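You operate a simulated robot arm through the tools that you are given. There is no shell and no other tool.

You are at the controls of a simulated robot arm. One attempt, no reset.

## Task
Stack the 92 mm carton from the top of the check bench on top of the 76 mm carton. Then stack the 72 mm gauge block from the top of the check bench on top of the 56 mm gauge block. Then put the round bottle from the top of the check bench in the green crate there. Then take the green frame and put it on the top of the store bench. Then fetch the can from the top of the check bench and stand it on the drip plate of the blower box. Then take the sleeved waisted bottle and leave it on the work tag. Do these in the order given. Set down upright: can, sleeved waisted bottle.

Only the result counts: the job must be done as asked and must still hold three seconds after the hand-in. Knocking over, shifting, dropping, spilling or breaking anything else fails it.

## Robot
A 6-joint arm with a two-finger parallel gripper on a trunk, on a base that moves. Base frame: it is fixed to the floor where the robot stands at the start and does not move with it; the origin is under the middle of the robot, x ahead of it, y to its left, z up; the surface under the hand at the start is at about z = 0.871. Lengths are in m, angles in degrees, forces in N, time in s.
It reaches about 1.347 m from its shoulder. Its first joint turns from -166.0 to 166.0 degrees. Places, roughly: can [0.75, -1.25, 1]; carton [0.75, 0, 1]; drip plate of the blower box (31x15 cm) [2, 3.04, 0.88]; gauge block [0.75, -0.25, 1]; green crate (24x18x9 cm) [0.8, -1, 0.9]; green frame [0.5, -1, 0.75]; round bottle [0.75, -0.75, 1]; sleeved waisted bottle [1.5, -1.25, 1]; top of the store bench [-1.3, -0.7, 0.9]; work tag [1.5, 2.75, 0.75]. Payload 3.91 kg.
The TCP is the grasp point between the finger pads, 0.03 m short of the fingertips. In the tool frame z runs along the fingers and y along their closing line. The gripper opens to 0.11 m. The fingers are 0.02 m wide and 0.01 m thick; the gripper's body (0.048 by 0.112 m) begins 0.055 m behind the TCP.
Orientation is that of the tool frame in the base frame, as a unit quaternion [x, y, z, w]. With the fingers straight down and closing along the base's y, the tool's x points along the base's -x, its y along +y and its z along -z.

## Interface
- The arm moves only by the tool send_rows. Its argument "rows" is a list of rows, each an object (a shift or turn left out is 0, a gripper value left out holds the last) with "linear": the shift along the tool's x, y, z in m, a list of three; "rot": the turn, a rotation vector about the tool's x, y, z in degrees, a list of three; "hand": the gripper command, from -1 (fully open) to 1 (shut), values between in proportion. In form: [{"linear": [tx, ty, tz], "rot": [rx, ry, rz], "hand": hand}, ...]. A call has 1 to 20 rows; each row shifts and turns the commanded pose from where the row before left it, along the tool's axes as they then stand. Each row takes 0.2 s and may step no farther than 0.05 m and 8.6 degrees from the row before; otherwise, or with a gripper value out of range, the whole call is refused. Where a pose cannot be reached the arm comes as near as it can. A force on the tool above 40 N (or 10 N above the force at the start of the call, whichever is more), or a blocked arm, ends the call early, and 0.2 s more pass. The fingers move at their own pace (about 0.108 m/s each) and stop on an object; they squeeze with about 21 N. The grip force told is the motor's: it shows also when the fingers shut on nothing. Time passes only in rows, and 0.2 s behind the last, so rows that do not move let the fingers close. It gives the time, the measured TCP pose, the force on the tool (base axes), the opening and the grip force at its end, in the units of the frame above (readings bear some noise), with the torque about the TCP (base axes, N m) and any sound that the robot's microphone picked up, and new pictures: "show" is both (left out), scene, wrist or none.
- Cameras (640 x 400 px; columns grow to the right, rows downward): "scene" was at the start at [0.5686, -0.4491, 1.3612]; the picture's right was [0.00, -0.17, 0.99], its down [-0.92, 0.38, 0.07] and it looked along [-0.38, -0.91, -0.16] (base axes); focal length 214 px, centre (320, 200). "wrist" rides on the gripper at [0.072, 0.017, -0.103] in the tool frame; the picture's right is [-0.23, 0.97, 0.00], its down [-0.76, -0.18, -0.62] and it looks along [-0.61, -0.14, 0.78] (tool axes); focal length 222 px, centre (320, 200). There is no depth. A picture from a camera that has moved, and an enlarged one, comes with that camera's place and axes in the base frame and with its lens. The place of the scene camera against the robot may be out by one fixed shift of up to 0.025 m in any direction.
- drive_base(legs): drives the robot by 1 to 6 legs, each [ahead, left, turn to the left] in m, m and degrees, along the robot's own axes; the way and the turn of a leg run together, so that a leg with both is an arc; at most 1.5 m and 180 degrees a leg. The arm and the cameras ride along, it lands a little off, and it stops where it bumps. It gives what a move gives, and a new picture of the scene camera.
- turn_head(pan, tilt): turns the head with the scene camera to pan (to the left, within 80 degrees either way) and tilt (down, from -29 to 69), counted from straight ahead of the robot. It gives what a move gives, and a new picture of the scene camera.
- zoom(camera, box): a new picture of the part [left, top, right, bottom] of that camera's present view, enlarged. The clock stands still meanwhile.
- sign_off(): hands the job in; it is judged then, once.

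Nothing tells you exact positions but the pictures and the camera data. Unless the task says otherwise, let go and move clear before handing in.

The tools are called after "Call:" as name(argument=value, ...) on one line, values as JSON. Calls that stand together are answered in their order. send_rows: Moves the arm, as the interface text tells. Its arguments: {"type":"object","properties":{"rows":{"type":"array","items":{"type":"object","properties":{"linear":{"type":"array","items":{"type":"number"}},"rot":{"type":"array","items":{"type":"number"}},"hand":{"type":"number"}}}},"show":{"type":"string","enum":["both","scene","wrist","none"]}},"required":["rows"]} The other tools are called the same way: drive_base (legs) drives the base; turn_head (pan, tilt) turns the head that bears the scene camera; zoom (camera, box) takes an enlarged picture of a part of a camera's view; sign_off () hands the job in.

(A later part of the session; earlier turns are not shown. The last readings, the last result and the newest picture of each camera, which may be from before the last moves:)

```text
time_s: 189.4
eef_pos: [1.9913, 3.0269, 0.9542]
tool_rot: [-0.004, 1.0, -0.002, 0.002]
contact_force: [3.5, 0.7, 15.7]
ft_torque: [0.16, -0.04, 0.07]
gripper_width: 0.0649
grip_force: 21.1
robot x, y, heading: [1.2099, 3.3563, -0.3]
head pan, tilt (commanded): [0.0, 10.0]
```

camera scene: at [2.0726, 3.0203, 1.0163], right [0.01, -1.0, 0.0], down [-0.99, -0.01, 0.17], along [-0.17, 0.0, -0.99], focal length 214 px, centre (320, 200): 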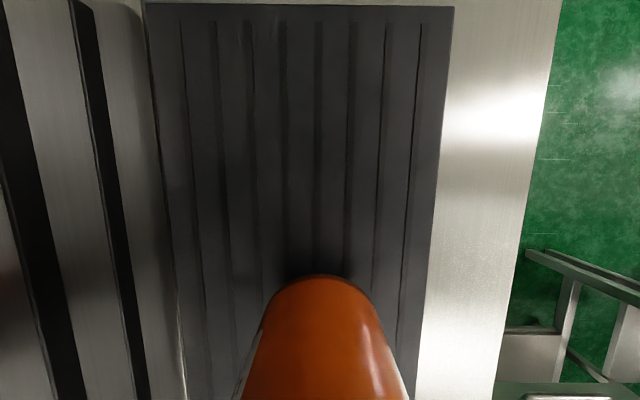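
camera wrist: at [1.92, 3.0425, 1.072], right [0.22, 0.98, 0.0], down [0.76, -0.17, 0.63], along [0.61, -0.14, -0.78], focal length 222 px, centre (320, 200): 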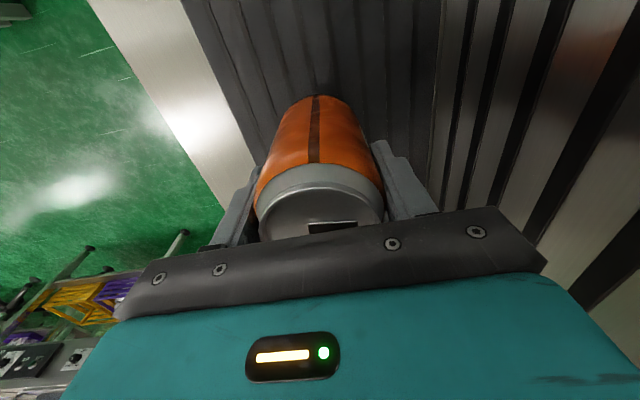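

Contact on the plate. Ease 1 mm, open partly and rise straight up.

Call:
send_rows(rows=[{"linear": [0, 0, -0.001]}, {"linear": [0, 0, 0], "hand": 0}, {"linear": [0, 0, 0], "hand": -0.5}, {"linear": [0, 0, 0], "hand": -0.5}, {"linear": [0, 0, -0.02]}, {"linear": [0, 0, -0.03]}, {"linear": [0, 0, -0.04]}, {"linear": [0.01, 0, -0.04]}, {"linear": [0.035, 0, -0.03]}, {"linear": [0.04, 0, -0.02]}, {"linear": [0.04, 0, -0.02]}, {"linear": [0.04, 0, -0.02]}, {"linear": [0, 0, 0]}], show="both")

Call:
turn_head(pan=0, tilt=-20)

```text
time_s: 192.2
eef_pos: [1.8254, 3.0284, 1.1749]
tool_rot: [-0.005, 1.0, -0.001, 0.0]
contact_force: [0.8, -0.2, -0.7]
ft_torque: [-0.01, 0.01, -0.02]
gripper_width: 0.0825
grip_force: 0.0
robot x, y, heading: [1.2144, 3.3568, -0.4]
head pan, tilt (commanded): [0.0, 10.0]
camera scene: at [1.9058, 3.0224, 1.2226], right [0.01, -1.0, 0.0], down [-0.99, -0.01, 0.17], along [-0.17, 0.0, -0.99], focal length 214 px, centre (320, 200)
camera wrist: at [1.7532, 3.0446, 1.2782], right [0.22, 0.98, 0.0], down [0.76, -0.17, 0.62], along [0.61, -0.14, -0.78], focal length 222 px, centre (320, 200)
```

scene: 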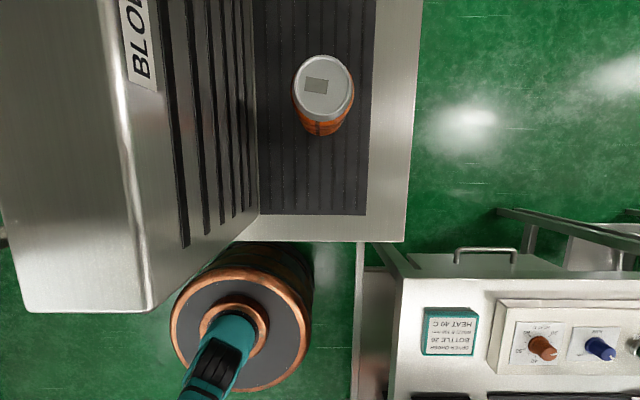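
wrist: 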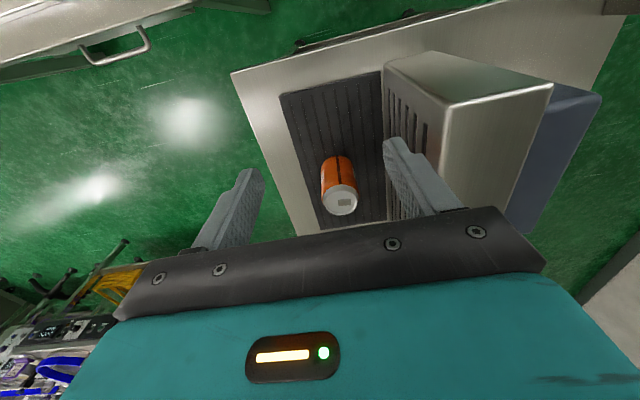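

```text
time_s: 193.2
eef_pos: [1.8252, 3.0274, 1.1748]
tool_rot: [-0.004, 1.0, -0.001, 0.001]
contact_force: [-0.1, -0.2, -0.5]
ft_torque: [0.0, 0.01, 0.01]
gripper_width: 0.0823
grip_force: 0.0
robot x, y, heading: [1.2143, 3.3576, -0.4]
head pan, tilt (commanded): [0.0, -20.0]
camera scene: at [1.9512, 3.0227, 1.2395], right [0.01, -1.0, 0.0], down [-0.94, -0.01, -0.34], along [0.34, 0.0, -0.94], focal length 214 px, centre (320, 200)
```

scene: 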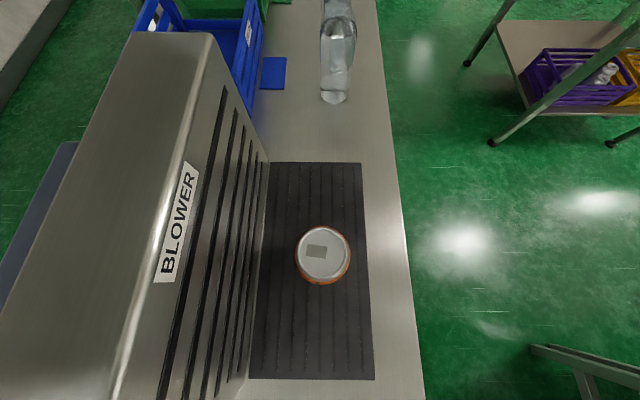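

The can stands on the drip plate. I'll read the teal tag on the tray table to be sure it is the work tag.

Call:
turn_head(pan=-30, tilt=10)

Call:
zoom(camera="scene", box=[280, 200, 480, 400])

```text
time_s: 194.1
eef_pos: [1.8264, 3.0284, 1.1748]
tool_rot: [-0.004, 1.0, 0.0, 0.001]
contact_force: [0.1, -0.7, 1.2]
ft_torque: [0.01, -0.02, -0.04]
gripper_width: 0.0826
grip_force: 0.0
robot x, y, heading: [1.2098, 3.3569, -0.6]
head pan, tilt (commanded): [-30.0, 10.0]
camera scene: at [1.9065, 2.9759, 1.235], right [0.01, -0.87, 0.5], down [-0.99, 0.08, 0.15], along [-0.17, -0.49, -0.85], focal length 214 px, centre (320, 200)
```

scene: 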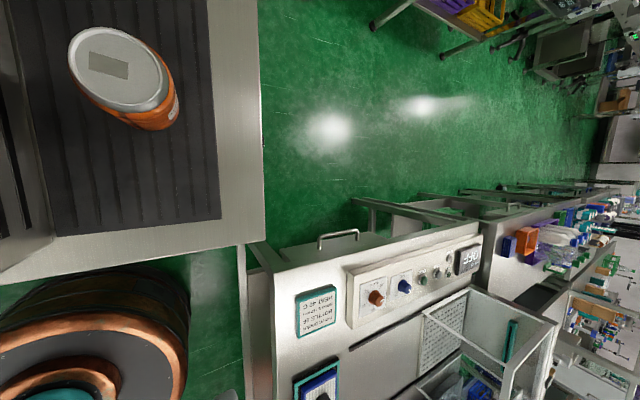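

```text
2.00 times, centred on (380, 300) of scene
camera zoom: at [1.9065, 2.9759, 1.235], right [0.01, -0.87, 0.5], down [-0.99, 0.08, 0.15], along [-0.17, -0.49, -0.85], focal length 429 px, centre (200, 0)
```

zoom: 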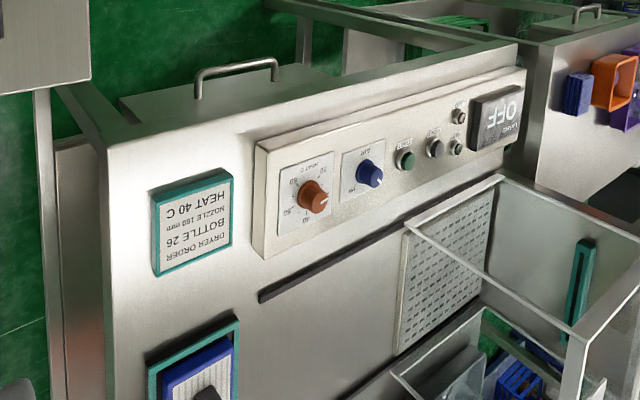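

The tag reads "DRYER ORDER, BOTTLE 26…" and lies at the given place of the work tag, (1.5, 2.79). Now for the sleeved bottle: I'll back away from the bench, tuck the hand, and drive back down the corridor.

Call:
drive_base(legs=[[-0.8, 0, 0]])

Call:
send_rows(rows=[{"linear": [0.02, 0.03, -0.015], "hand": -1}, {"linear": [0.02, 0.04, -0.015]}, {"linear": [0.02, 0.04, -0.01]}, {"linear": [0, 0.045, -0.01]}, {"linear": [0, 0.045, 0]}, {"linear": [0, 0.045, 0]}, {"linear": [0, 0.045, 0]}, {"linear": [0, 0.03, 0]}, {"linear": [0, 0, 0]}], show="none")

Call:
drive_base(legs=[[-0.8, 0, 0], [0, 0, -90], [1.45, 0, 0], [1.45, 0, 0]])

```text
time_s: 198.4
eef_pos: [1.0214, 3.0355, 1.1752]
tool_rot: [-0.006, 1.0, -0.001, 0.001]
contact_force: [0.6, -0.1, 0.2]
ft_torque: [-0.01, 0.03, 0.0]
gripper_width: 0.0824
grip_force: 0.2
robot x, y, heading: [0.4069, 3.3656, -0.3]
head pan, tilt (commanded): [-30.0, 10.0]
camera scene: at [1.1027, 2.984, 1.235], right [0.01, -0.87, 0.5], down [-0.99, 0.08, 0.15], along [-0.17, -0.5, -0.85], focal length 214 px, centre (320, 200)
```

scene: 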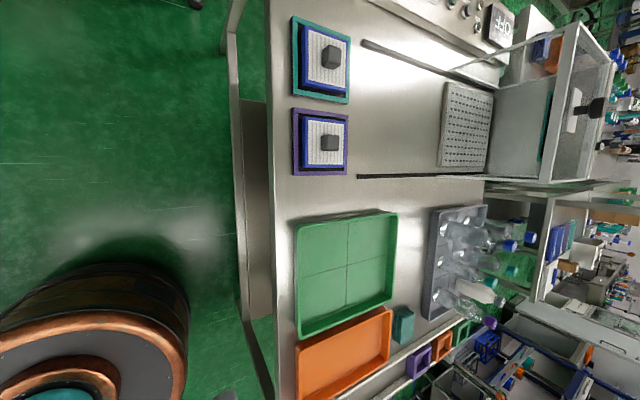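

```text
time_s: 200.4
eef_pos: [0.9577, 3.3571, 1.2237]
tool_rot: [-0.006, 1.0, 0.0, 0.0]
contact_force: [0.1, 0.3, -0.1]
ft_torque: [-0.01, 0.0, -0.02]
gripper_width: 0.11
grip_force: 0.1
robot x, y, heading: [0.4077, 3.3653, -0.3]
head pan, tilt (commanded): [-30.0, 10.0]
```

```text
time_s: 222.2
eef_pos: [-0.4798, -0.087, 1.225]
tool_rot: [0.718, 0.696, -0.001, 0.0]
contact_force: [-0.7, 1.0, 0.4]
ft_torque: [-0.03, -0.01, -0.04]
gripper_width: 0.1099
grip_force: 0.1
robot x, y, heading: [-0.4503, 0.4622, -92.6]
head pan, tilt (commanded): [-30.0, 10.0]
camera scene: at [-0.5427, -0.1866, 1.2841], right [-0.86, 0.03, 0.5], down [0.12, 0.98, 0.15], along [-0.49, 0.19, -0.85], focal length 214 px, centre (320, 200)
```

scene: 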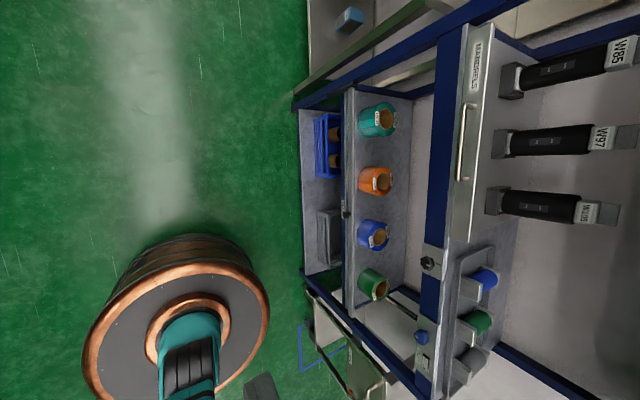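

Call:
drive_base(legs=[[1.45, 0.05, 2.3]])

Call:
turn_head(pan=0, tilt=-29)

Call:
turn_head(pan=70, tilt=-29)

Call:
turn_head(pan=40, tilt=-29)

```text
time_s: 229.3
eef_pos: [-0.4667, -1.5134, 1.2235]
tool_rot: [0.71, 0.705, 0.0, 0.0]
contact_force: [0.0, -0.1, -0.8]
ft_torque: [-0.01, 0.03, 0.02]
gripper_width: 0.1103
grip_force: 0.1
robot x, y, heading: [-0.4483, -0.9614, -91.4]
head pan, tilt (commanded): [-30.0, 10.0]
camera scene: at [-0.5267, -1.6132, 1.2842], right [-0.87, 0.01, 0.5], down [0.09, 0.98, 0.15], along [-0.49, 0.17, -0.85], focal length 214 px, centre (320, 200)
```

scene: 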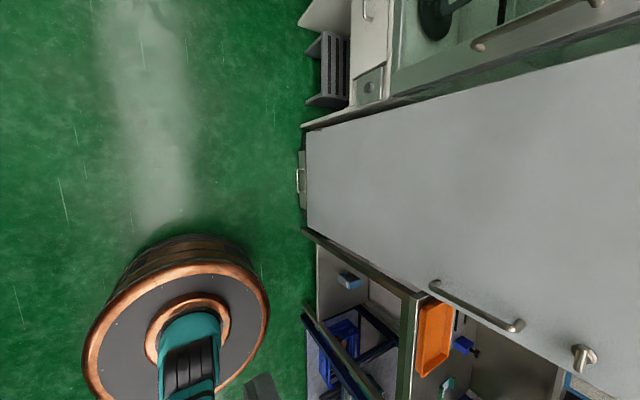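

```text
time_s: 230.4
eef_pos: [-0.4664, -1.5125, 1.2239]
tool_rot: [0.709, 0.705, -0.001, 0.0]
contact_force: [-0.7, -0.3, -0.3]
ft_torque: [0.02, 0.02, -0.03]
gripper_width: 0.1102
grip_force: 0.0
robot x, y, heading: [-0.4509, -0.9638, -91.6]
head pan, tilt (commanded): [0.0, -28.6]
camera scene: at [-0.4806, -1.6695, 1.2977], right [-1.0, 0.01, 0.0], down [0.0, 0.88, -0.48], along [-0.01, -0.48, -0.88], focal length 214 px, centre (320, 200)
```

scene: 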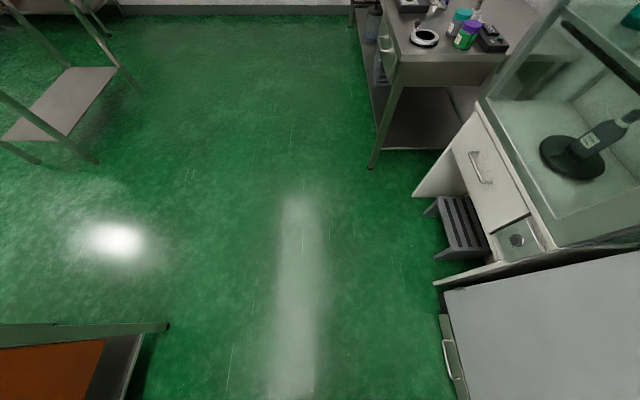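

```text
time_s: 231.8
eef_pos: [-0.4661, -1.5122, 1.2245]
tool_rot: [0.709, 0.705, -0.001, 0.0]
contact_force: [0.5, -0.3, 0.5]
ft_torque: [0.01, -0.05, 0.02]
gripper_width: 0.11
grip_force: 0.1
robot x, y, heading: [-0.4492, -0.9605, -91.2]
head pan, tilt (commanded): [70.0, -28.6]
camera scene: at [-0.4176, -1.6699, 1.3417], right [-0.34, 0.0, -0.94], down [0.46, 0.87, -0.17], along [0.82, -0.49, -0.3], focal length 214 px, centre (320, 200)
```

scene: 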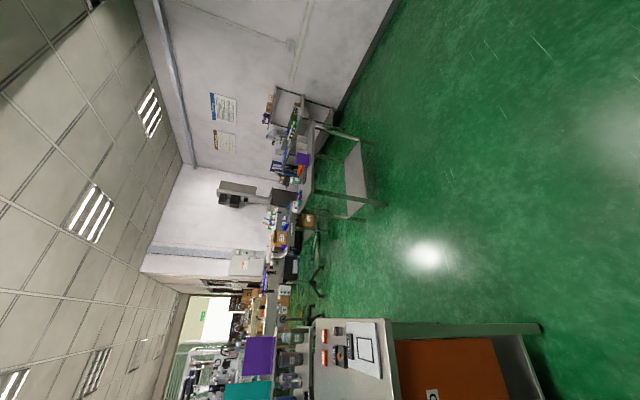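

```text
time_s: 232.8
eef_pos: [-0.4678, -1.5129, 1.225]
tool_rot: [0.71, 0.705, -0.002, 0.0]
contact_force: [-0.8, -0.3, 0.9]
ft_torque: [-0.03, -0.03, 0.01]
gripper_width: 0.1101
grip_force: 0.0
robot x, y, heading: [-0.4501, -0.9634, -91.4]
head pan, tilt (commanded): [40.0, -28.6]
camera scene: at [-0.4375, -1.6698, 1.3134], right [-0.77, 0.0, -0.64], down [0.31, 0.87, -0.37], along [0.56, -0.48, -0.67], focal length 214 px, centre (320, 200)
```

scene: 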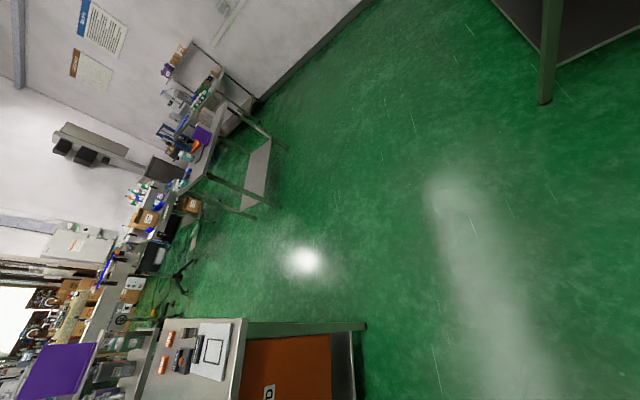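

The aisle right of the check bench is free (between y ≈ −1.65 and −2.7). I'll drive down, turn to +x and go along it.

Call:
drive_base(legs=[[1.2, 0, 0], [0, 0, 91.4], [1.45, 0, 0]])

Call:
turn_head(pan=70, tilt=-10)

Call:
turn_head(pan=30, tilt=-29)

```text
time_s: 249.7
eef_pos: [1.5319, -2.1876, 1.2237]
tool_rot: [-0.014, 1.0, 0.0, 0.0]
contact_force: [0.1, 0.1, 0.1]
ft_torque: [-0.01, -0.03, 0.01]
gripper_width: 0.1099
grip_force: 0.0
robot x, y, heading: [0.9807, -2.1905, 0.5]
head pan, tilt (commanded): [40.0, -28.6]
camera scene: at [1.6684, -2.1471, 1.3133], right [0.02, -0.77, -0.64], down [-0.89, 0.28, -0.37], along [0.46, 0.58, -0.67], focal length 214 px, centre (320, 200)
```

scene: 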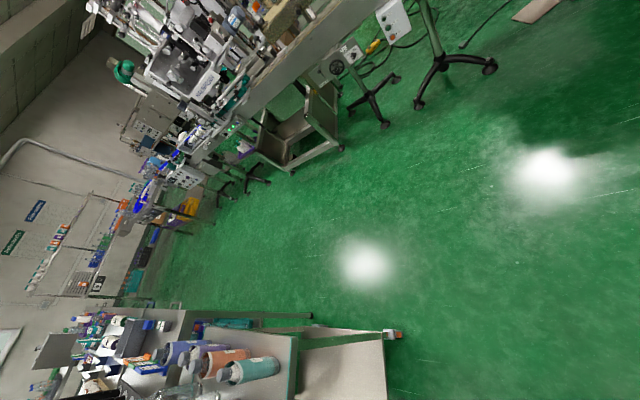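

```text
time_s: 250.7
eef_pos: [1.5328, -2.1881, 1.2229]
tool_rot: [-0.014, 1.0, -0.001, 0.001]
contact_force: [0.4, -0.2, 0.3]
ft_torque: [0.0, -0.03, -0.02]
gripper_width: 0.1099
grip_force: 0.0
robot x, y, heading: [0.9833, -2.1902, 0.4]
head pan, tilt (commanded): [70.0, -10.0]
camera scene: at [1.6426, -2.1117, 1.3357], right [0.01, -0.34, -0.94], down [-0.99, 0.14, -0.06], along [0.15, 0.93, -0.34], focal length 214 px, centre (320, 200)
```

scene: 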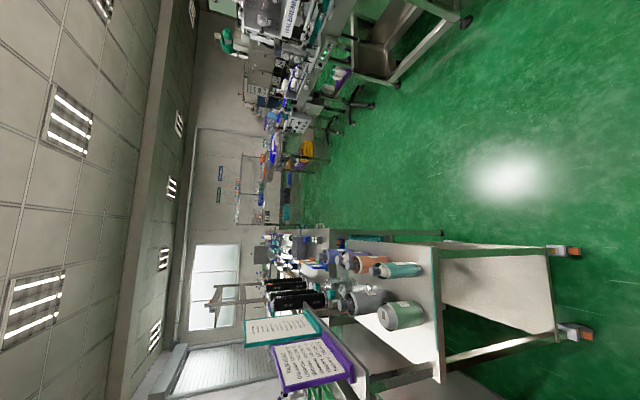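

```text
time_s: 251.7
eef_pos: [1.5321, -2.1876, 1.2244]
tool_rot: [-0.014, 1.0, -0.001, 0.002]
contact_force: [-0.3, -0.5, 0.1]
ft_torque: [0.03, -0.02, 0.03]
gripper_width: 0.1099
grip_force: 0.1
robot x, y, heading: [0.9818, -2.1891, 0.3]
head pan, tilt (commanded): [30.0, -28.6]
camera scene: at [1.6687, -2.1566, 1.3067], right [0.03, -0.87, -0.5], down [-0.88, 0.21, -0.42], along [0.47, 0.45, -0.76], focal length 214 px, centre (320, 200)
```

scene: 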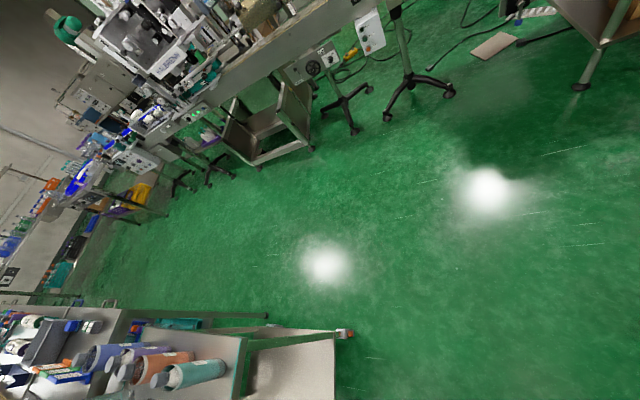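

The bottles stand on a wheeled cart with sign boards. I'll zoom in on the cart to identify the sleeved waisted bottle.

Call:
turn_head(pan=70, tilt=-5)

Call:
zoom(camera="scene", box=[230, 220, 460, 400])

Call:
zoom(camera="scene", box=[320, 240, 440, 340])

```text
time_s: 252.8
eef_pos: [1.5329, -2.1879, 1.2252]
tool_rot: [-0.014, 1.0, -0.001, 0.001]
contact_force: [-0.4, 0.3, 0.0]
ft_torque: [0.01, -0.01, -0.03]
gripper_width: 0.11
grip_force: 0.1
robot x, y, heading: [0.9843, -2.187, 0.5]
head pan, tilt (commanded): [70.0, -5.0]
camera scene: at [1.635, -2.1089, 1.3345], right [0.01, -0.34, -0.94], down [-1.0, 0.05, -0.03], along [0.06, 0.94, -0.34], focal length 214 px, centre (320, 200)
```

scene: 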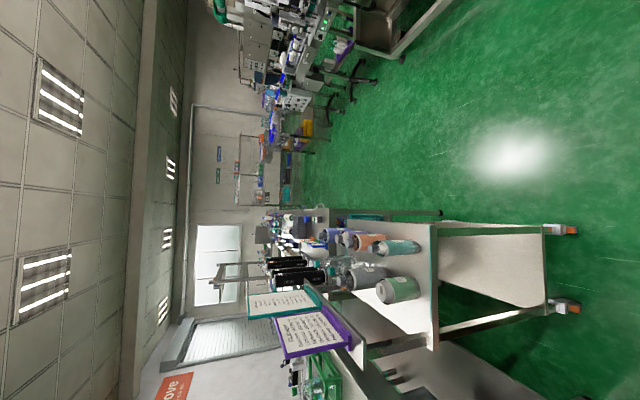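

```text
2.22 times, centred on (345, 310) of scene
camera zoom: at [1.635, -2.1089, 1.3345], right [0.01, -0.34, -0.94], down [-1.0, 0.05, -0.03], along [0.06, 0.94, -0.34], focal length 477 px, centre (264, -44)
```

zoom: 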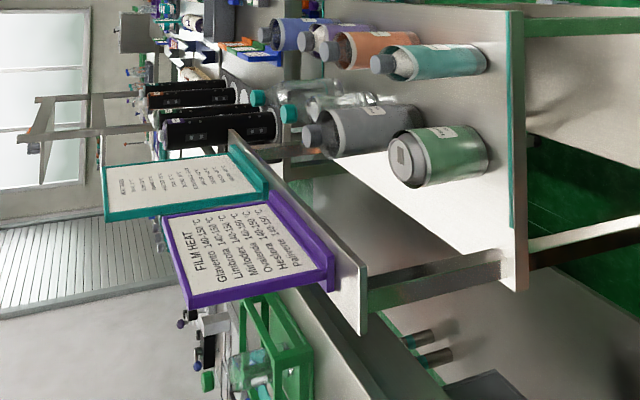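

```text
4.00 times, centred on (380, 290) of scene
camera zoom: at [1.635, -2.1089, 1.3345], right [0.01, -0.34, -0.94], down [-1.0, 0.05, -0.03], along [0.06, 0.94, -0.34], focal length 858 px, centre (80, -160)
```

zoom: 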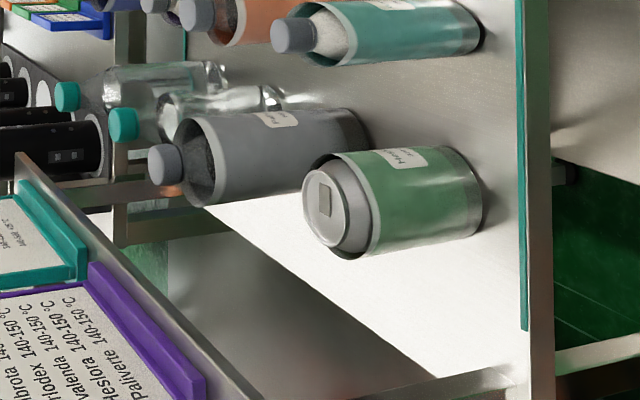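

Call:
zoom(camera="scene", box=[320, 222, 390, 272])

Call:
zoom(camera="scene", box=[335, 245, 405, 295])

Call:
turn_head(pan=75, tilt=10)

Call:
zoom(camera="scene", box=[290, 130, 410, 230])

```text
8.00 times, centred on (355, 247) of scene
camera zoom: at [1.635, -2.1089, 1.3345], right [0.01, -0.34, -0.94], down [-1.0, 0.05, -0.03], along [0.06, 0.94, -0.34], focal length 1716 px, centre (40, -176)
```

zoom: 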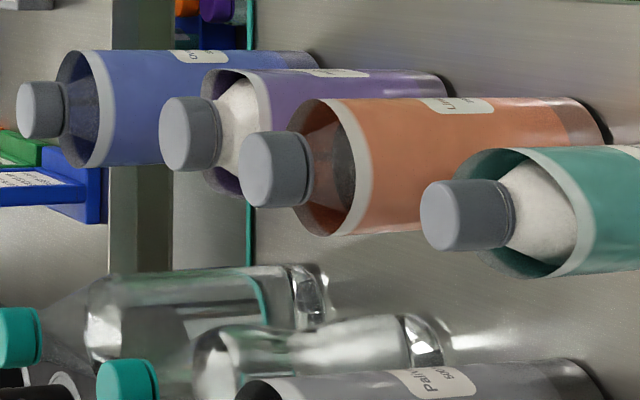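

```text
8.00 times, centred on (370, 270) of scene
camera zoom: at [1.635, -2.1089, 1.3345], right [0.01, -0.34, -0.94], down [-1.0, 0.05, -0.03], along [0.06, 0.94, -0.34], focal length 1716 px, centre (-80, -360)
```

zoom: 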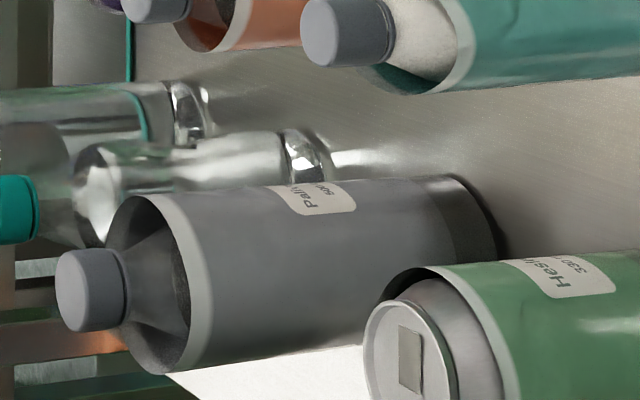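

```text
time_s: 253.6
eef_pos: [1.5339, -2.1882, 1.2247]
tool_rot: [-0.014, 1.0, -0.001, 0.002]
contact_force: [0.2, -0.3, -0.5]
ft_torque: [-0.02, 0.0, 0.03]
gripper_width: 0.11
grip_force: 0.0
robot x, y, heading: [0.9812, -2.1915, 0.8]
head pan, tilt (commanded): [75.0, 10.0]
camera scene: at [1.611, -2.1019, 1.3404], right [0.01, -0.26, -0.97], down [-0.98, -0.2, 0.04], along [-0.2, 0.95, -0.26], focal length 214 px, centre (320, 200)
```

scene: 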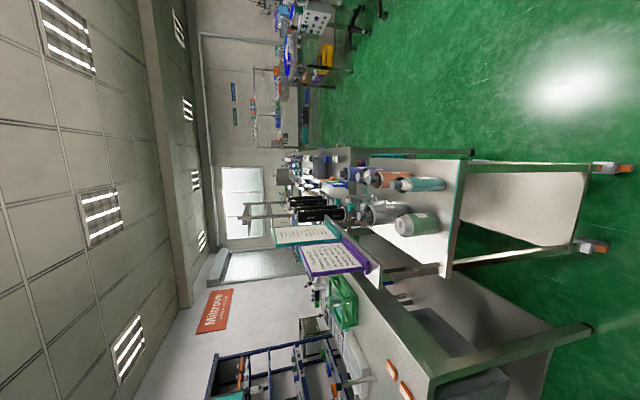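

```text
4.00 times, centred on (350, 180) of scene
camera zoom: at [1.611, -2.1019, 1.3404], right [0.01, -0.26, -0.97], down [-0.98, -0.2, 0.04], along [-0.2, 0.95, -0.26], focal length 858 px, centre (200, 280)
```

zoom: 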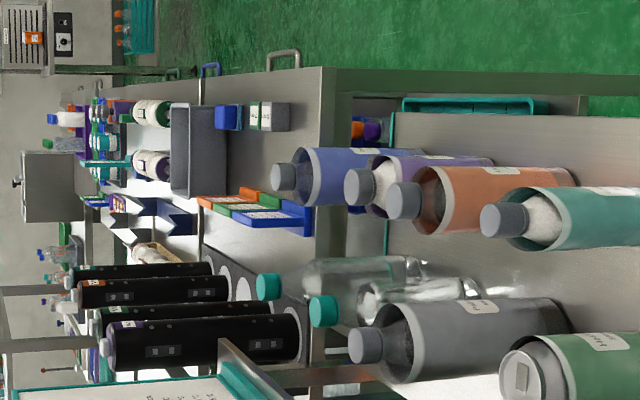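

The sleeved bottles (blue, violet, orange, teal, grey) are on the cart; the east aisle (x ≈ 1.65–3.0) is open. I'll drive around to the cart's east side for a closer look.

Call:
drive_base(legs=[[1.17, 0, 0], [0, 0, 89], [0.6, 0, 0]])

Call:
turn_head(pan=70, tilt=0)

Call:
turn_head(pan=70, tilt=30)

```text
time_s: 266.3
eef_pos: [2.1395, -1.0176, 1.2239]
tool_rot: [0.712, -0.702, 0.0, -0.002]
contact_force: [0.4, 0.3, -0.1]
ft_torque: [0.02, -0.02, 0.0]
gripper_width: 0.1101
grip_force: 0.1
robot x, y, heading: [2.1368, -1.5711, 90.0]
head pan, tilt (commanded): [75.0, 10.0]
camera scene: at [2.0352, -0.9321, 1.3404], right [0.26, 0.01, -0.97], down [0.18, -0.98, 0.04], along [-0.95, -0.19, -0.26], focal length 214 px, centre (320, 200)
```

scene: 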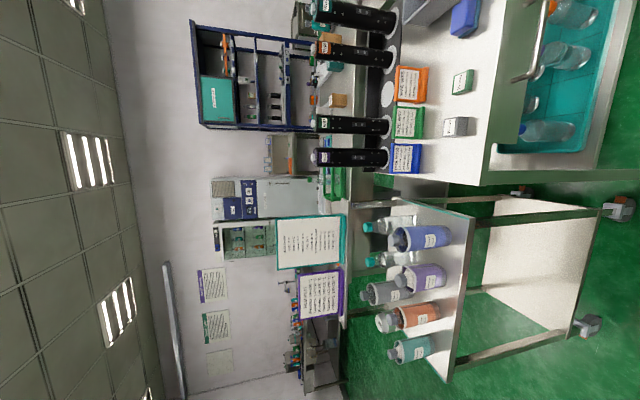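

```text
time_s: 267.0
eef_pos: [2.1396, -1.0178, 1.2246]
tool_rot: [0.713, -0.701, 0.0, -0.001]
contact_force: [0.0, -0.1, -0.2]
ft_torque: [0.0, -0.01, -0.02]
gripper_width: 0.11
grip_force: 0.1
robot x, y, heading: [2.1385, -1.5707, 89.9]
head pan, tilt (commanded): [70.0, 0.0]
camera scene: at [2.0402, -0.916, 1.3338], right [0.34, 0.01, -0.94], down [0.02, -1.0, 0.0], along [-0.94, -0.01, -0.34], focal length 214 px, centre (320, 200)
```

scene: 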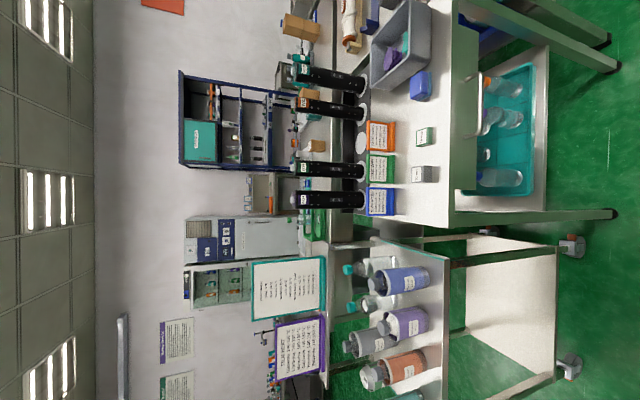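

```text
time_s: 267.9
eef_pos: [2.1394, -1.0171, 1.2244]
tool_rot: [0.712, -0.702, 0.001, -0.001]
contact_force: [0.2, -0.6, -0.3]
ft_torque: [0.0, -0.01, -0.01]
gripper_width: 0.11
grip_force: 0.1
robot x, y, heading: [2.1333, -1.5677, 89.6]
head pan, tilt (commanded): [70.0, 30.0]
camera scene: at [2.0405, -0.9642, 1.3335], right [0.34, 0.01, -0.94], down [0.48, -0.86, 0.17], along [-0.81, -0.51, -0.3], focal length 214 px, centre (320, 200)
```

scene: 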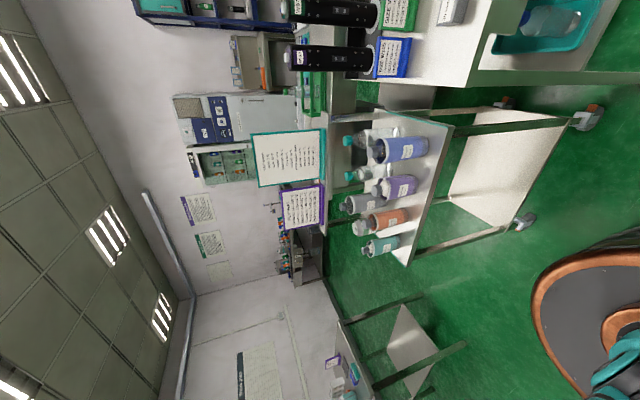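

Now I have a side view of the cart. I'll zoom in on the bottles.

Call:
zoom(camera="scene", box=[330, 110, 460, 270])

Call:
zoom(camera="scene", box=[335, 120, 435, 190])

Call:
zoom(camera="scene", box=[335, 165, 435, 265])

```text
2.50 times, centred on (395, 190) of scene
camera zoom: at [2.0405, -0.9642, 1.3335], right [0.34, 0.01, -0.94], down [0.48, -0.86, 0.17], along [-0.81, -0.51, -0.3], focal length 536 px, centre (132, 225)
```

zoom: 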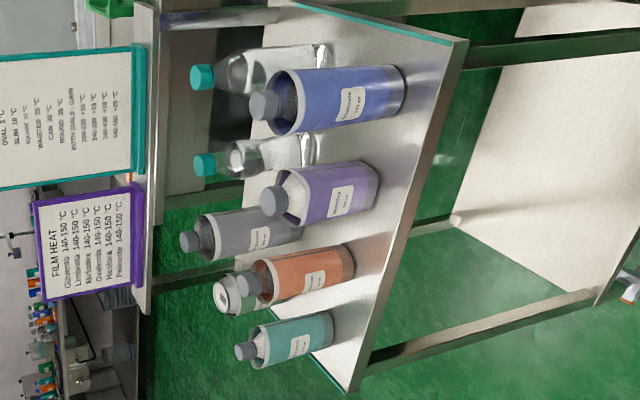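

```text
5.71 times, centred on (385, 155) of scene
camera zoom: at [2.0405, -0.9642, 1.3335], right [0.34, 0.01, -0.94], down [0.48, -0.86, 0.17], along [-0.81, -0.51, -0.3], focal length 1226 px, centre (-51, 457)
```

zoom: 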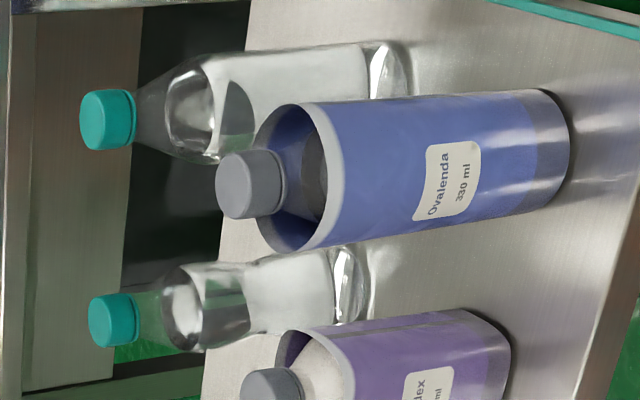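

```text
4.00 times, centred on (385, 215) of scene
camera zoom: at [2.0405, -0.9642, 1.3335], right [0.34, 0.01, -0.94], down [0.48, -0.86, 0.17], along [-0.81, -0.51, -0.3], focal length 858 px, centre (60, 140)
```

zoom: 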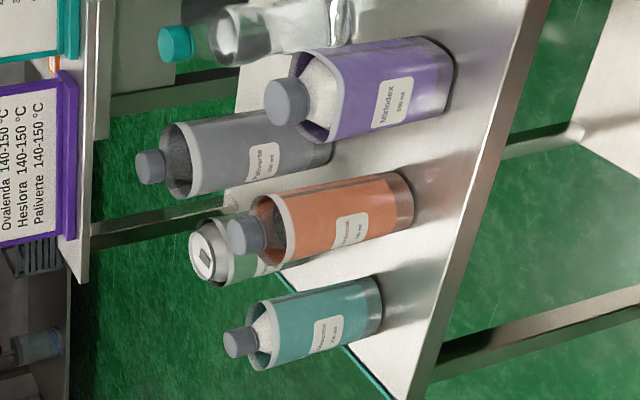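

The signs list bottle shapes (oval, slim, square, waisted, can, round), so the sleeves' cross-sections matter. I'll move the hand above the cart to look at them from above.

Call:
send_rows(rows=[{"linear": [0.0238, 0.0386, -0.002]}, {"linear": [0.0238, 0.0386, -0.002]}, {"linear": [0.0238, 0.0386, -0.002]}, {"linear": [0.0238, 0.0386, -0.002]}, {"linear": [0.0238, 0.0386, -0.002]}, {"linear": [0.0238, 0.0386, -0.002]}, {"linear": [0.0238, 0.0386, -0.002]}, {"linear": [0.0238, 0.0386, -0.002]}, {"linear": [0.0238, 0.0386, -0.002]}, {"linear": [0.0238, 0.0386, -0.002]}, {"linear": [0.0238, 0.0386, -0.002]}, {"linear": [0.0238, 0.0386, -0.002]}, {"linear": [0, 0, 0]}], show="wrist")

Call:
turn_head(pan=10, tilt=10)

```text
time_s: 270.7
eef_pos: [1.6813, -1.3122, 1.244]
tool_rot: [0.712, -0.702, 0.001, -0.001]
contact_force: [0.8, 0.5, 0.0]
ft_torque: [0.02, 0.01, -0.03]
gripper_width: 0.1098
grip_force: 0.0
robot x, y, heading: [2.1318, -1.5747, 90.1]
head pan, tilt (commanded): [70.0, 30.0]
camera wrist: at [1.6654, -1.3847, 1.3481], right [-0.98, 0.21, 0.0], down [0.16, 0.76, 0.63], along [0.13, 0.61, -0.78], focal length 222 px, centre (320, 200)
```

wrist: 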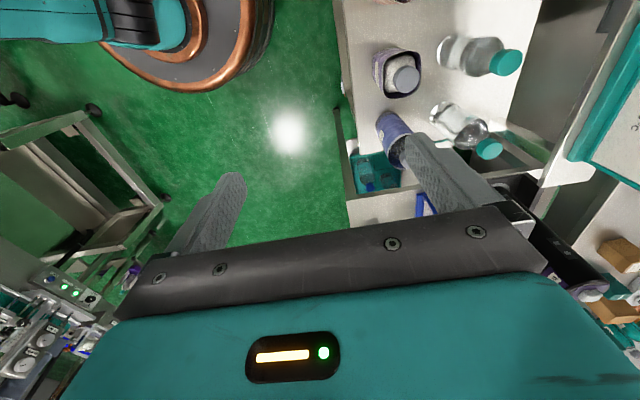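

```text
time_s: 272.0
eef_pos: [1.6806, -1.3113, 1.2446]
tool_rot: [0.713, -0.701, 0.001, -0.001]
contact_force: [0.1, -0.3, 0.7]
ft_torque: [0.04, -0.01, -0.02]
gripper_width: 0.11
grip_force: 0.0
robot x, y, heading: [2.1346, -1.5676, 89.6]
head pan, tilt (commanded): [10.0, 10.0]
camera scene: at [1.65, -1.2245, 1.294], right [0.98, 0.02, -0.17], down [0.04, -0.98, 0.17], along [-0.17, -0.17, -0.97], focal length 214 px, centre (320, 200)
```

scene: 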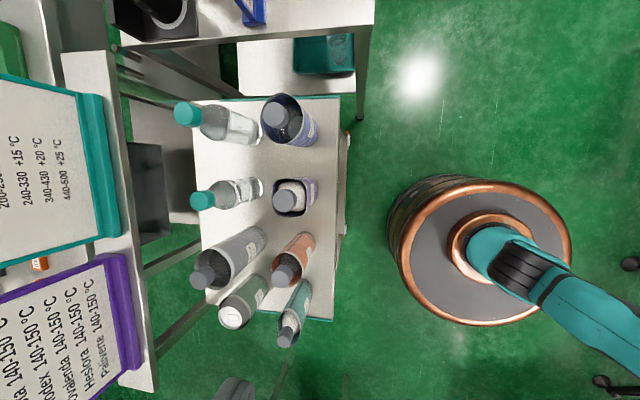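

Call:
zoom(camera="scene", box=[170, 80, 350, 220])

Call:
zoom(camera="scene", box=[180, 210, 350, 360])

Call:
zoom(camera="scene", box=[0, 60, 150, 260])

```text
2.86 times, centred on (260, 150) of scene
camera zoom: at [1.65, -1.2245, 1.294], right [0.98, 0.02, -0.17], down [0.04, -0.98, 0.17], along [-0.17, -0.17, -0.97], focal length 613 px, centre (491, 343)
```

zoom: 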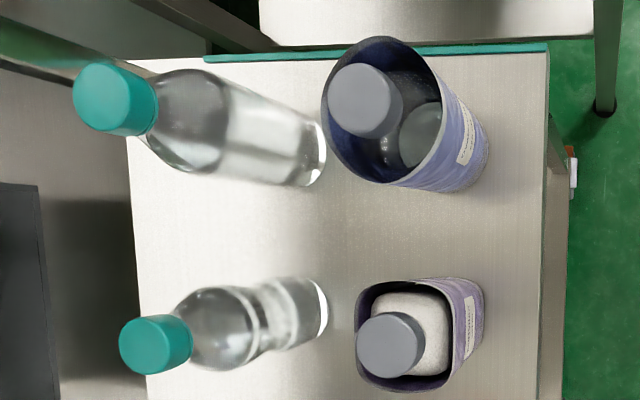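

```text
2.67 times, centred on (265, 285) of scene
camera zoom: at [1.65, -1.2245, 1.294], right [0.98, 0.02, -0.17], down [0.04, -0.98, 0.17], along [-0.17, -0.17, -0.97], focal length 572 px, centre (467, -27)
```

zoom: 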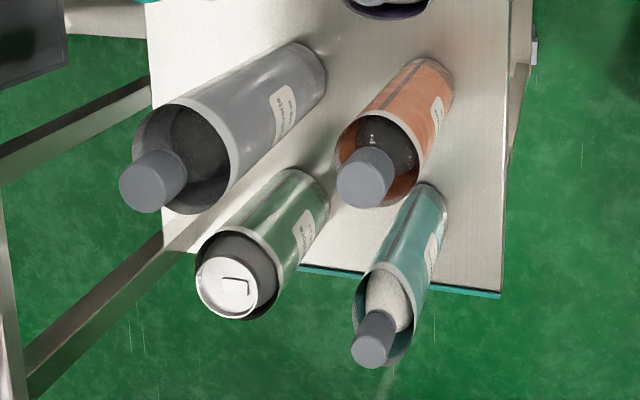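

```text
2.00 times, centred on (75, 160) of scene
camera zoom: at [1.65, -1.2245, 1.294], right [0.98, 0.02, -0.17], down [0.04, -0.98, 0.17], along [-0.17, -0.17, -0.97], focal length 429 px, centre (810, 280)
```

zoom: 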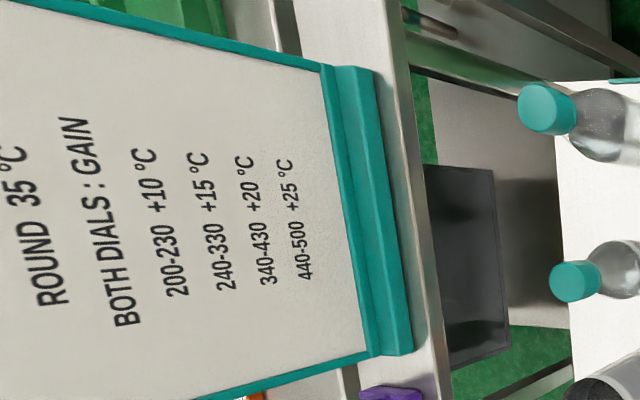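

From above: blue is oval, violet square, teal slim, green a can. So grey and orange are the round and waisted ones in some order. I'll look closer at those two and at the clear waisted bottle for comparison.

Call:
zoom(camera="scene", box=[262, 222, 322, 292])

Call:
zoom(camera="scene", box=[185, 220, 275, 295])

Call:
zoom(camera="scene", box=[185, 170, 275, 215])

Call:
zoom(camera="wrist", box=[340, 20, 540, 180])

```text
5.71 times, centred on (292, 257) of scene
camera zoom: at [1.65, -1.2245, 1.294], right [0.98, 0.02, -0.17], down [0.04, -0.98, 0.17], along [-0.17, -0.17, -0.97], focal length 1226 px, centre (480, -126)
```

zoom: 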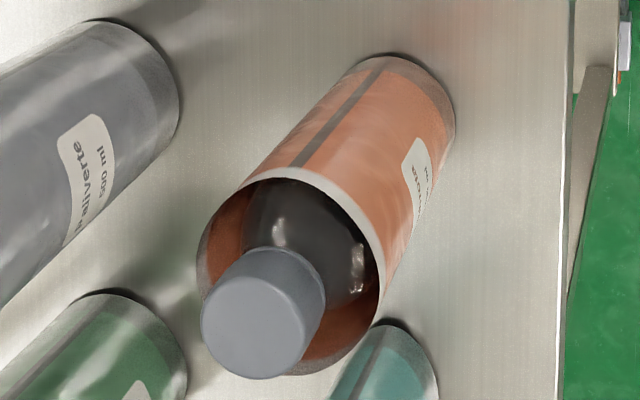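

```text
5.33 times, centred on (230, 258) of scene
camera zoom: at [1.65, -1.2245, 1.294], right [0.98, 0.02, -0.17], down [0.04, -0.98, 0.17], along [-0.17, -0.17, -0.97], focal length 1144 px, centre (800, -107)
```

zoom: 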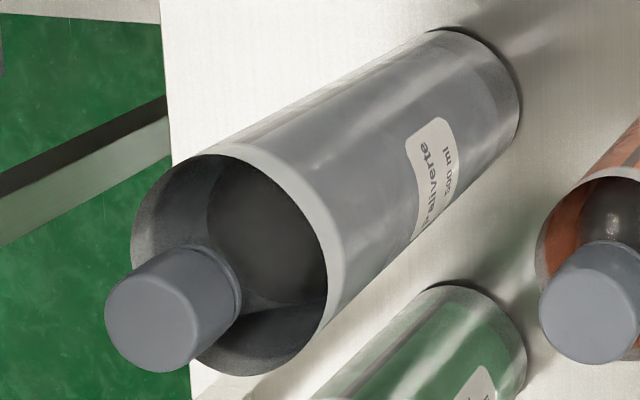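

```text
7.11 times, centred on (230, 192) of scene
camera zoom: at [1.65, -1.2245, 1.294], right [0.98, 0.02, -0.17], down [0.04, -0.98, 0.17], along [-0.17, -0.17, -0.97], focal length 1525 px, centre (960, 253)
```

zoom: 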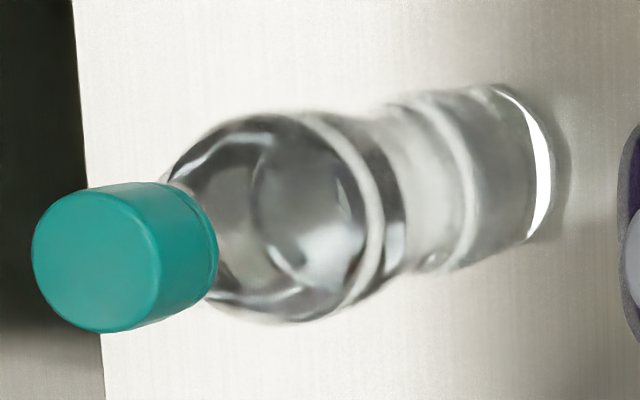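

```text
2.50 times, centred on (440, 100) of wrist
camera zoom: at [1.6658, -1.3845, 1.3482], right [-0.98, 0.21, 0.0], down [0.16, 0.76, 0.63], along [0.13, 0.61, -0.78], focal length 555 px, centre (20, 450)
```

zoom: 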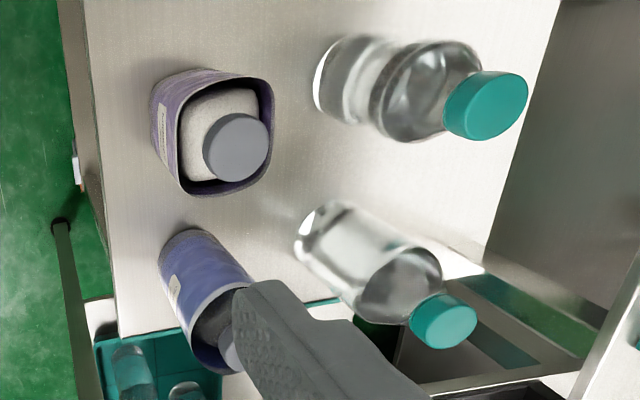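

I'll bring the camera directly above the grey and orange bottles to see inside the sleeves.

Call:
send_rows(rows=[{"linear": [0.0243, 0.0314, 0]}, {"linear": [0.0243, 0.0314, 0]}, {"linear": [0.0243, 0.0314, 0]}, {"linear": [0.0243, 0.0314, 0]}, {"linear": [0.0243, 0.0314, 0]}, {"linear": [0.0243, 0.0314, 0]}, {"linear": [0.0243, 0.0314, 0]}, {"linear": [0, 0, 0]}], show="none")

Call:
turn_head(pan=0, tilt=0)

Call:
zoom(camera="scene", box=[240, 150, 400, 250])

Call:
zoom(camera="wrist", box=[200, 0, 440, 150])

```text
time_s: 273.8
eef_pos: [1.461, -1.4848, 1.2387]
tool_rot: [0.712, -0.702, 0.0, -0.002]
contact_force: [-0.1, 0.2, 0.3]
ft_torque: [-0.03, 0.0, -0.01]
gripper_width: 0.1099
grip_force: 0.0
robot x, y, heading: [2.1357, -1.5687, 89.8]
head pan, tilt (commanded): [10.0, 10.0]
```

```text
time_s: 274.6
eef_pos: [1.4618, -1.4846, 1.2394]
tool_rot: [0.713, -0.701, 0.0, -0.001]
contact_force: [0.1, 0.0, 0.1]
ft_torque: [0.01, 0.02, -0.02]
gripper_width: 0.1099
grip_force: 0.0
robot x, y, heading: [2.1373, -1.5706, 89.8]
head pan, tilt (commanded): [0.0, 0.0]
camera scene: at [1.4462, -1.3813, 1.2898], right [1.0, 0.02, 0.0], down [0.02, -1.0, 0.0], along [0.0, 0.0, -1.0], focal length 214 px, centre (320, 200)
```

scene: 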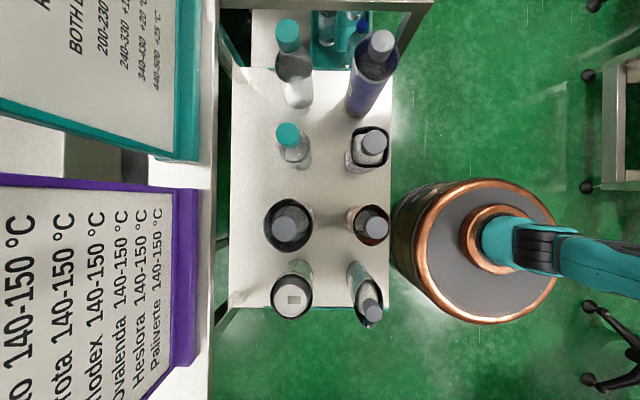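

```text
4.00 times, centred on (320, 200) of scene
camera zoom: at [1.4462, -1.3813, 1.2898], right [1.0, 0.02, 0.0], down [0.02, -1.0, 0.0], along [0.0, 0.0, -1.0], focal length 858 px, centre (320, 200)
```

zoom: 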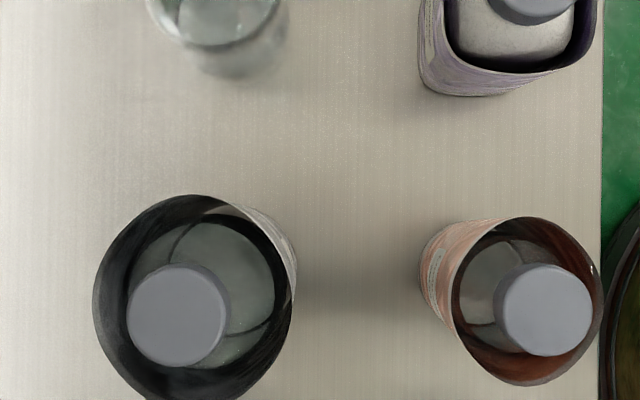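

```text
2.67 times, centred on (320, 75) of wrist
camera zoom: at [1.446, -1.5575, 1.3424], right [-0.98, 0.21, 0.0], down [0.17, 0.76, 0.63], along [0.13, 0.61, -0.78], focal length 592 px, centre (320, 533)
```

zoom: 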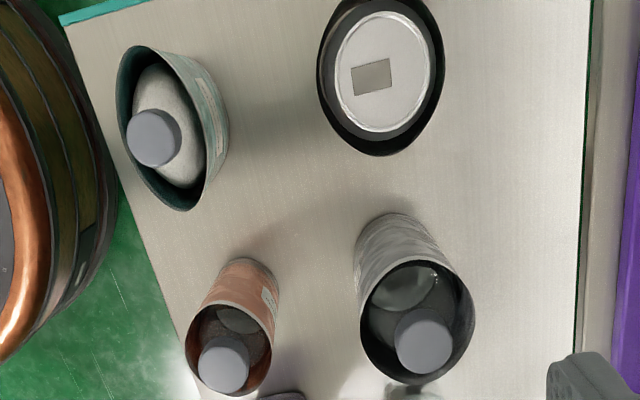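

Call:
zoom(camera="scene", box=[260, 10, 420, 110])

Call:
zoom(camera="scene", box=[260, 110, 420, 210])

Call:
zoom(camera="scene", box=[260, 195, 340, 255])

Call:
zoom(camera="scene", box=[335, 190, 405, 250])

```text
4.00 times, centred on (340, 60) of scene
camera zoom: at [1.4462, -1.3813, 1.2898], right [1.0, 0.02, 0.0], down [0.02, -1.0, 0.0], along [0.0, 0.0, -1.0], focal length 858 px, centre (240, 760)
```

zoom: 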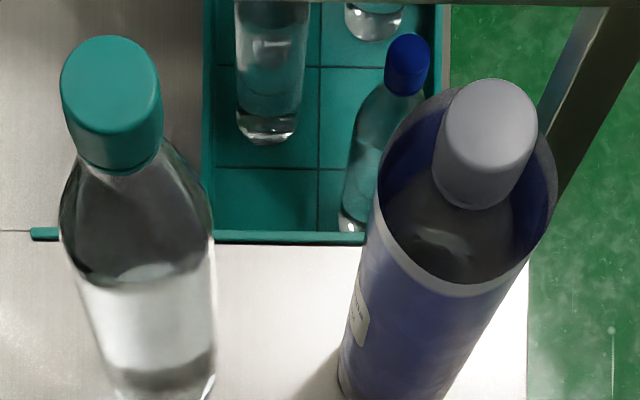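

```text
4.00 times, centred on (340, 160) of scene
camera zoom: at [1.4462, -1.3813, 1.2898], right [1.0, 0.02, 0.0], down [0.02, -1.0, 0.0], along [0.0, 0.0, -1.0], focal length 858 px, centre (240, 360)
```

zoom: 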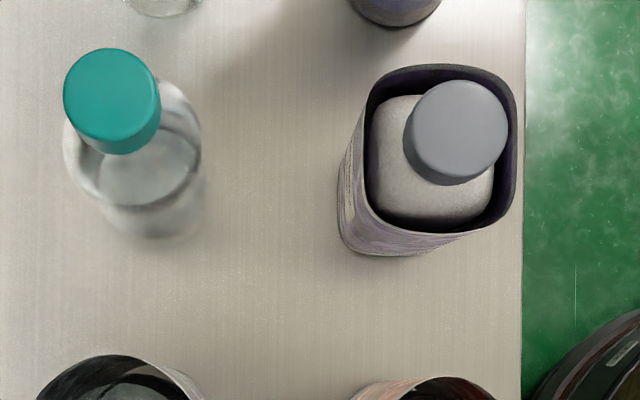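

```text
6.67 times, centred on (300, 225) of scene
camera zoom: at [1.4462, -1.3813, 1.2898], right [1.0, 0.02, 0.0], down [0.02, -1.0, 0.0], along [0.0, 0.0, -1.0], focal length 1430 px, centre (453, 33)
```

zoom: 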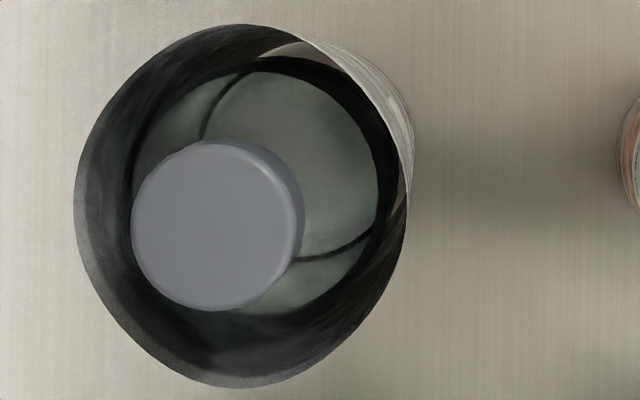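

```text
6.67 times, centred on (370, 220) of scene
camera zoom: at [1.4462, -1.3813, 1.2898], right [1.0, 0.02, 0.0], down [0.02, -1.0, 0.0], along [0.0, 0.0, -1.0], focal length 1430 px, centre (-13, 67)
```

zoom: 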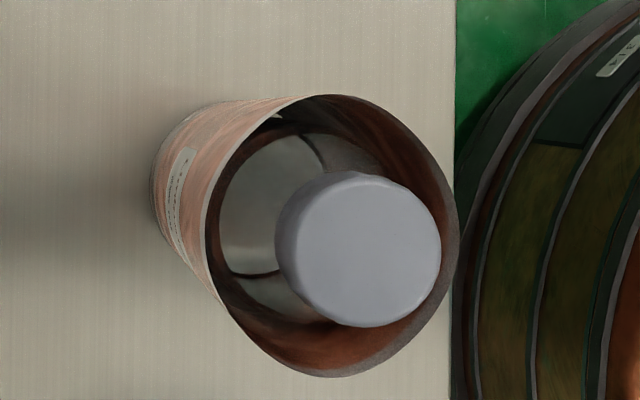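

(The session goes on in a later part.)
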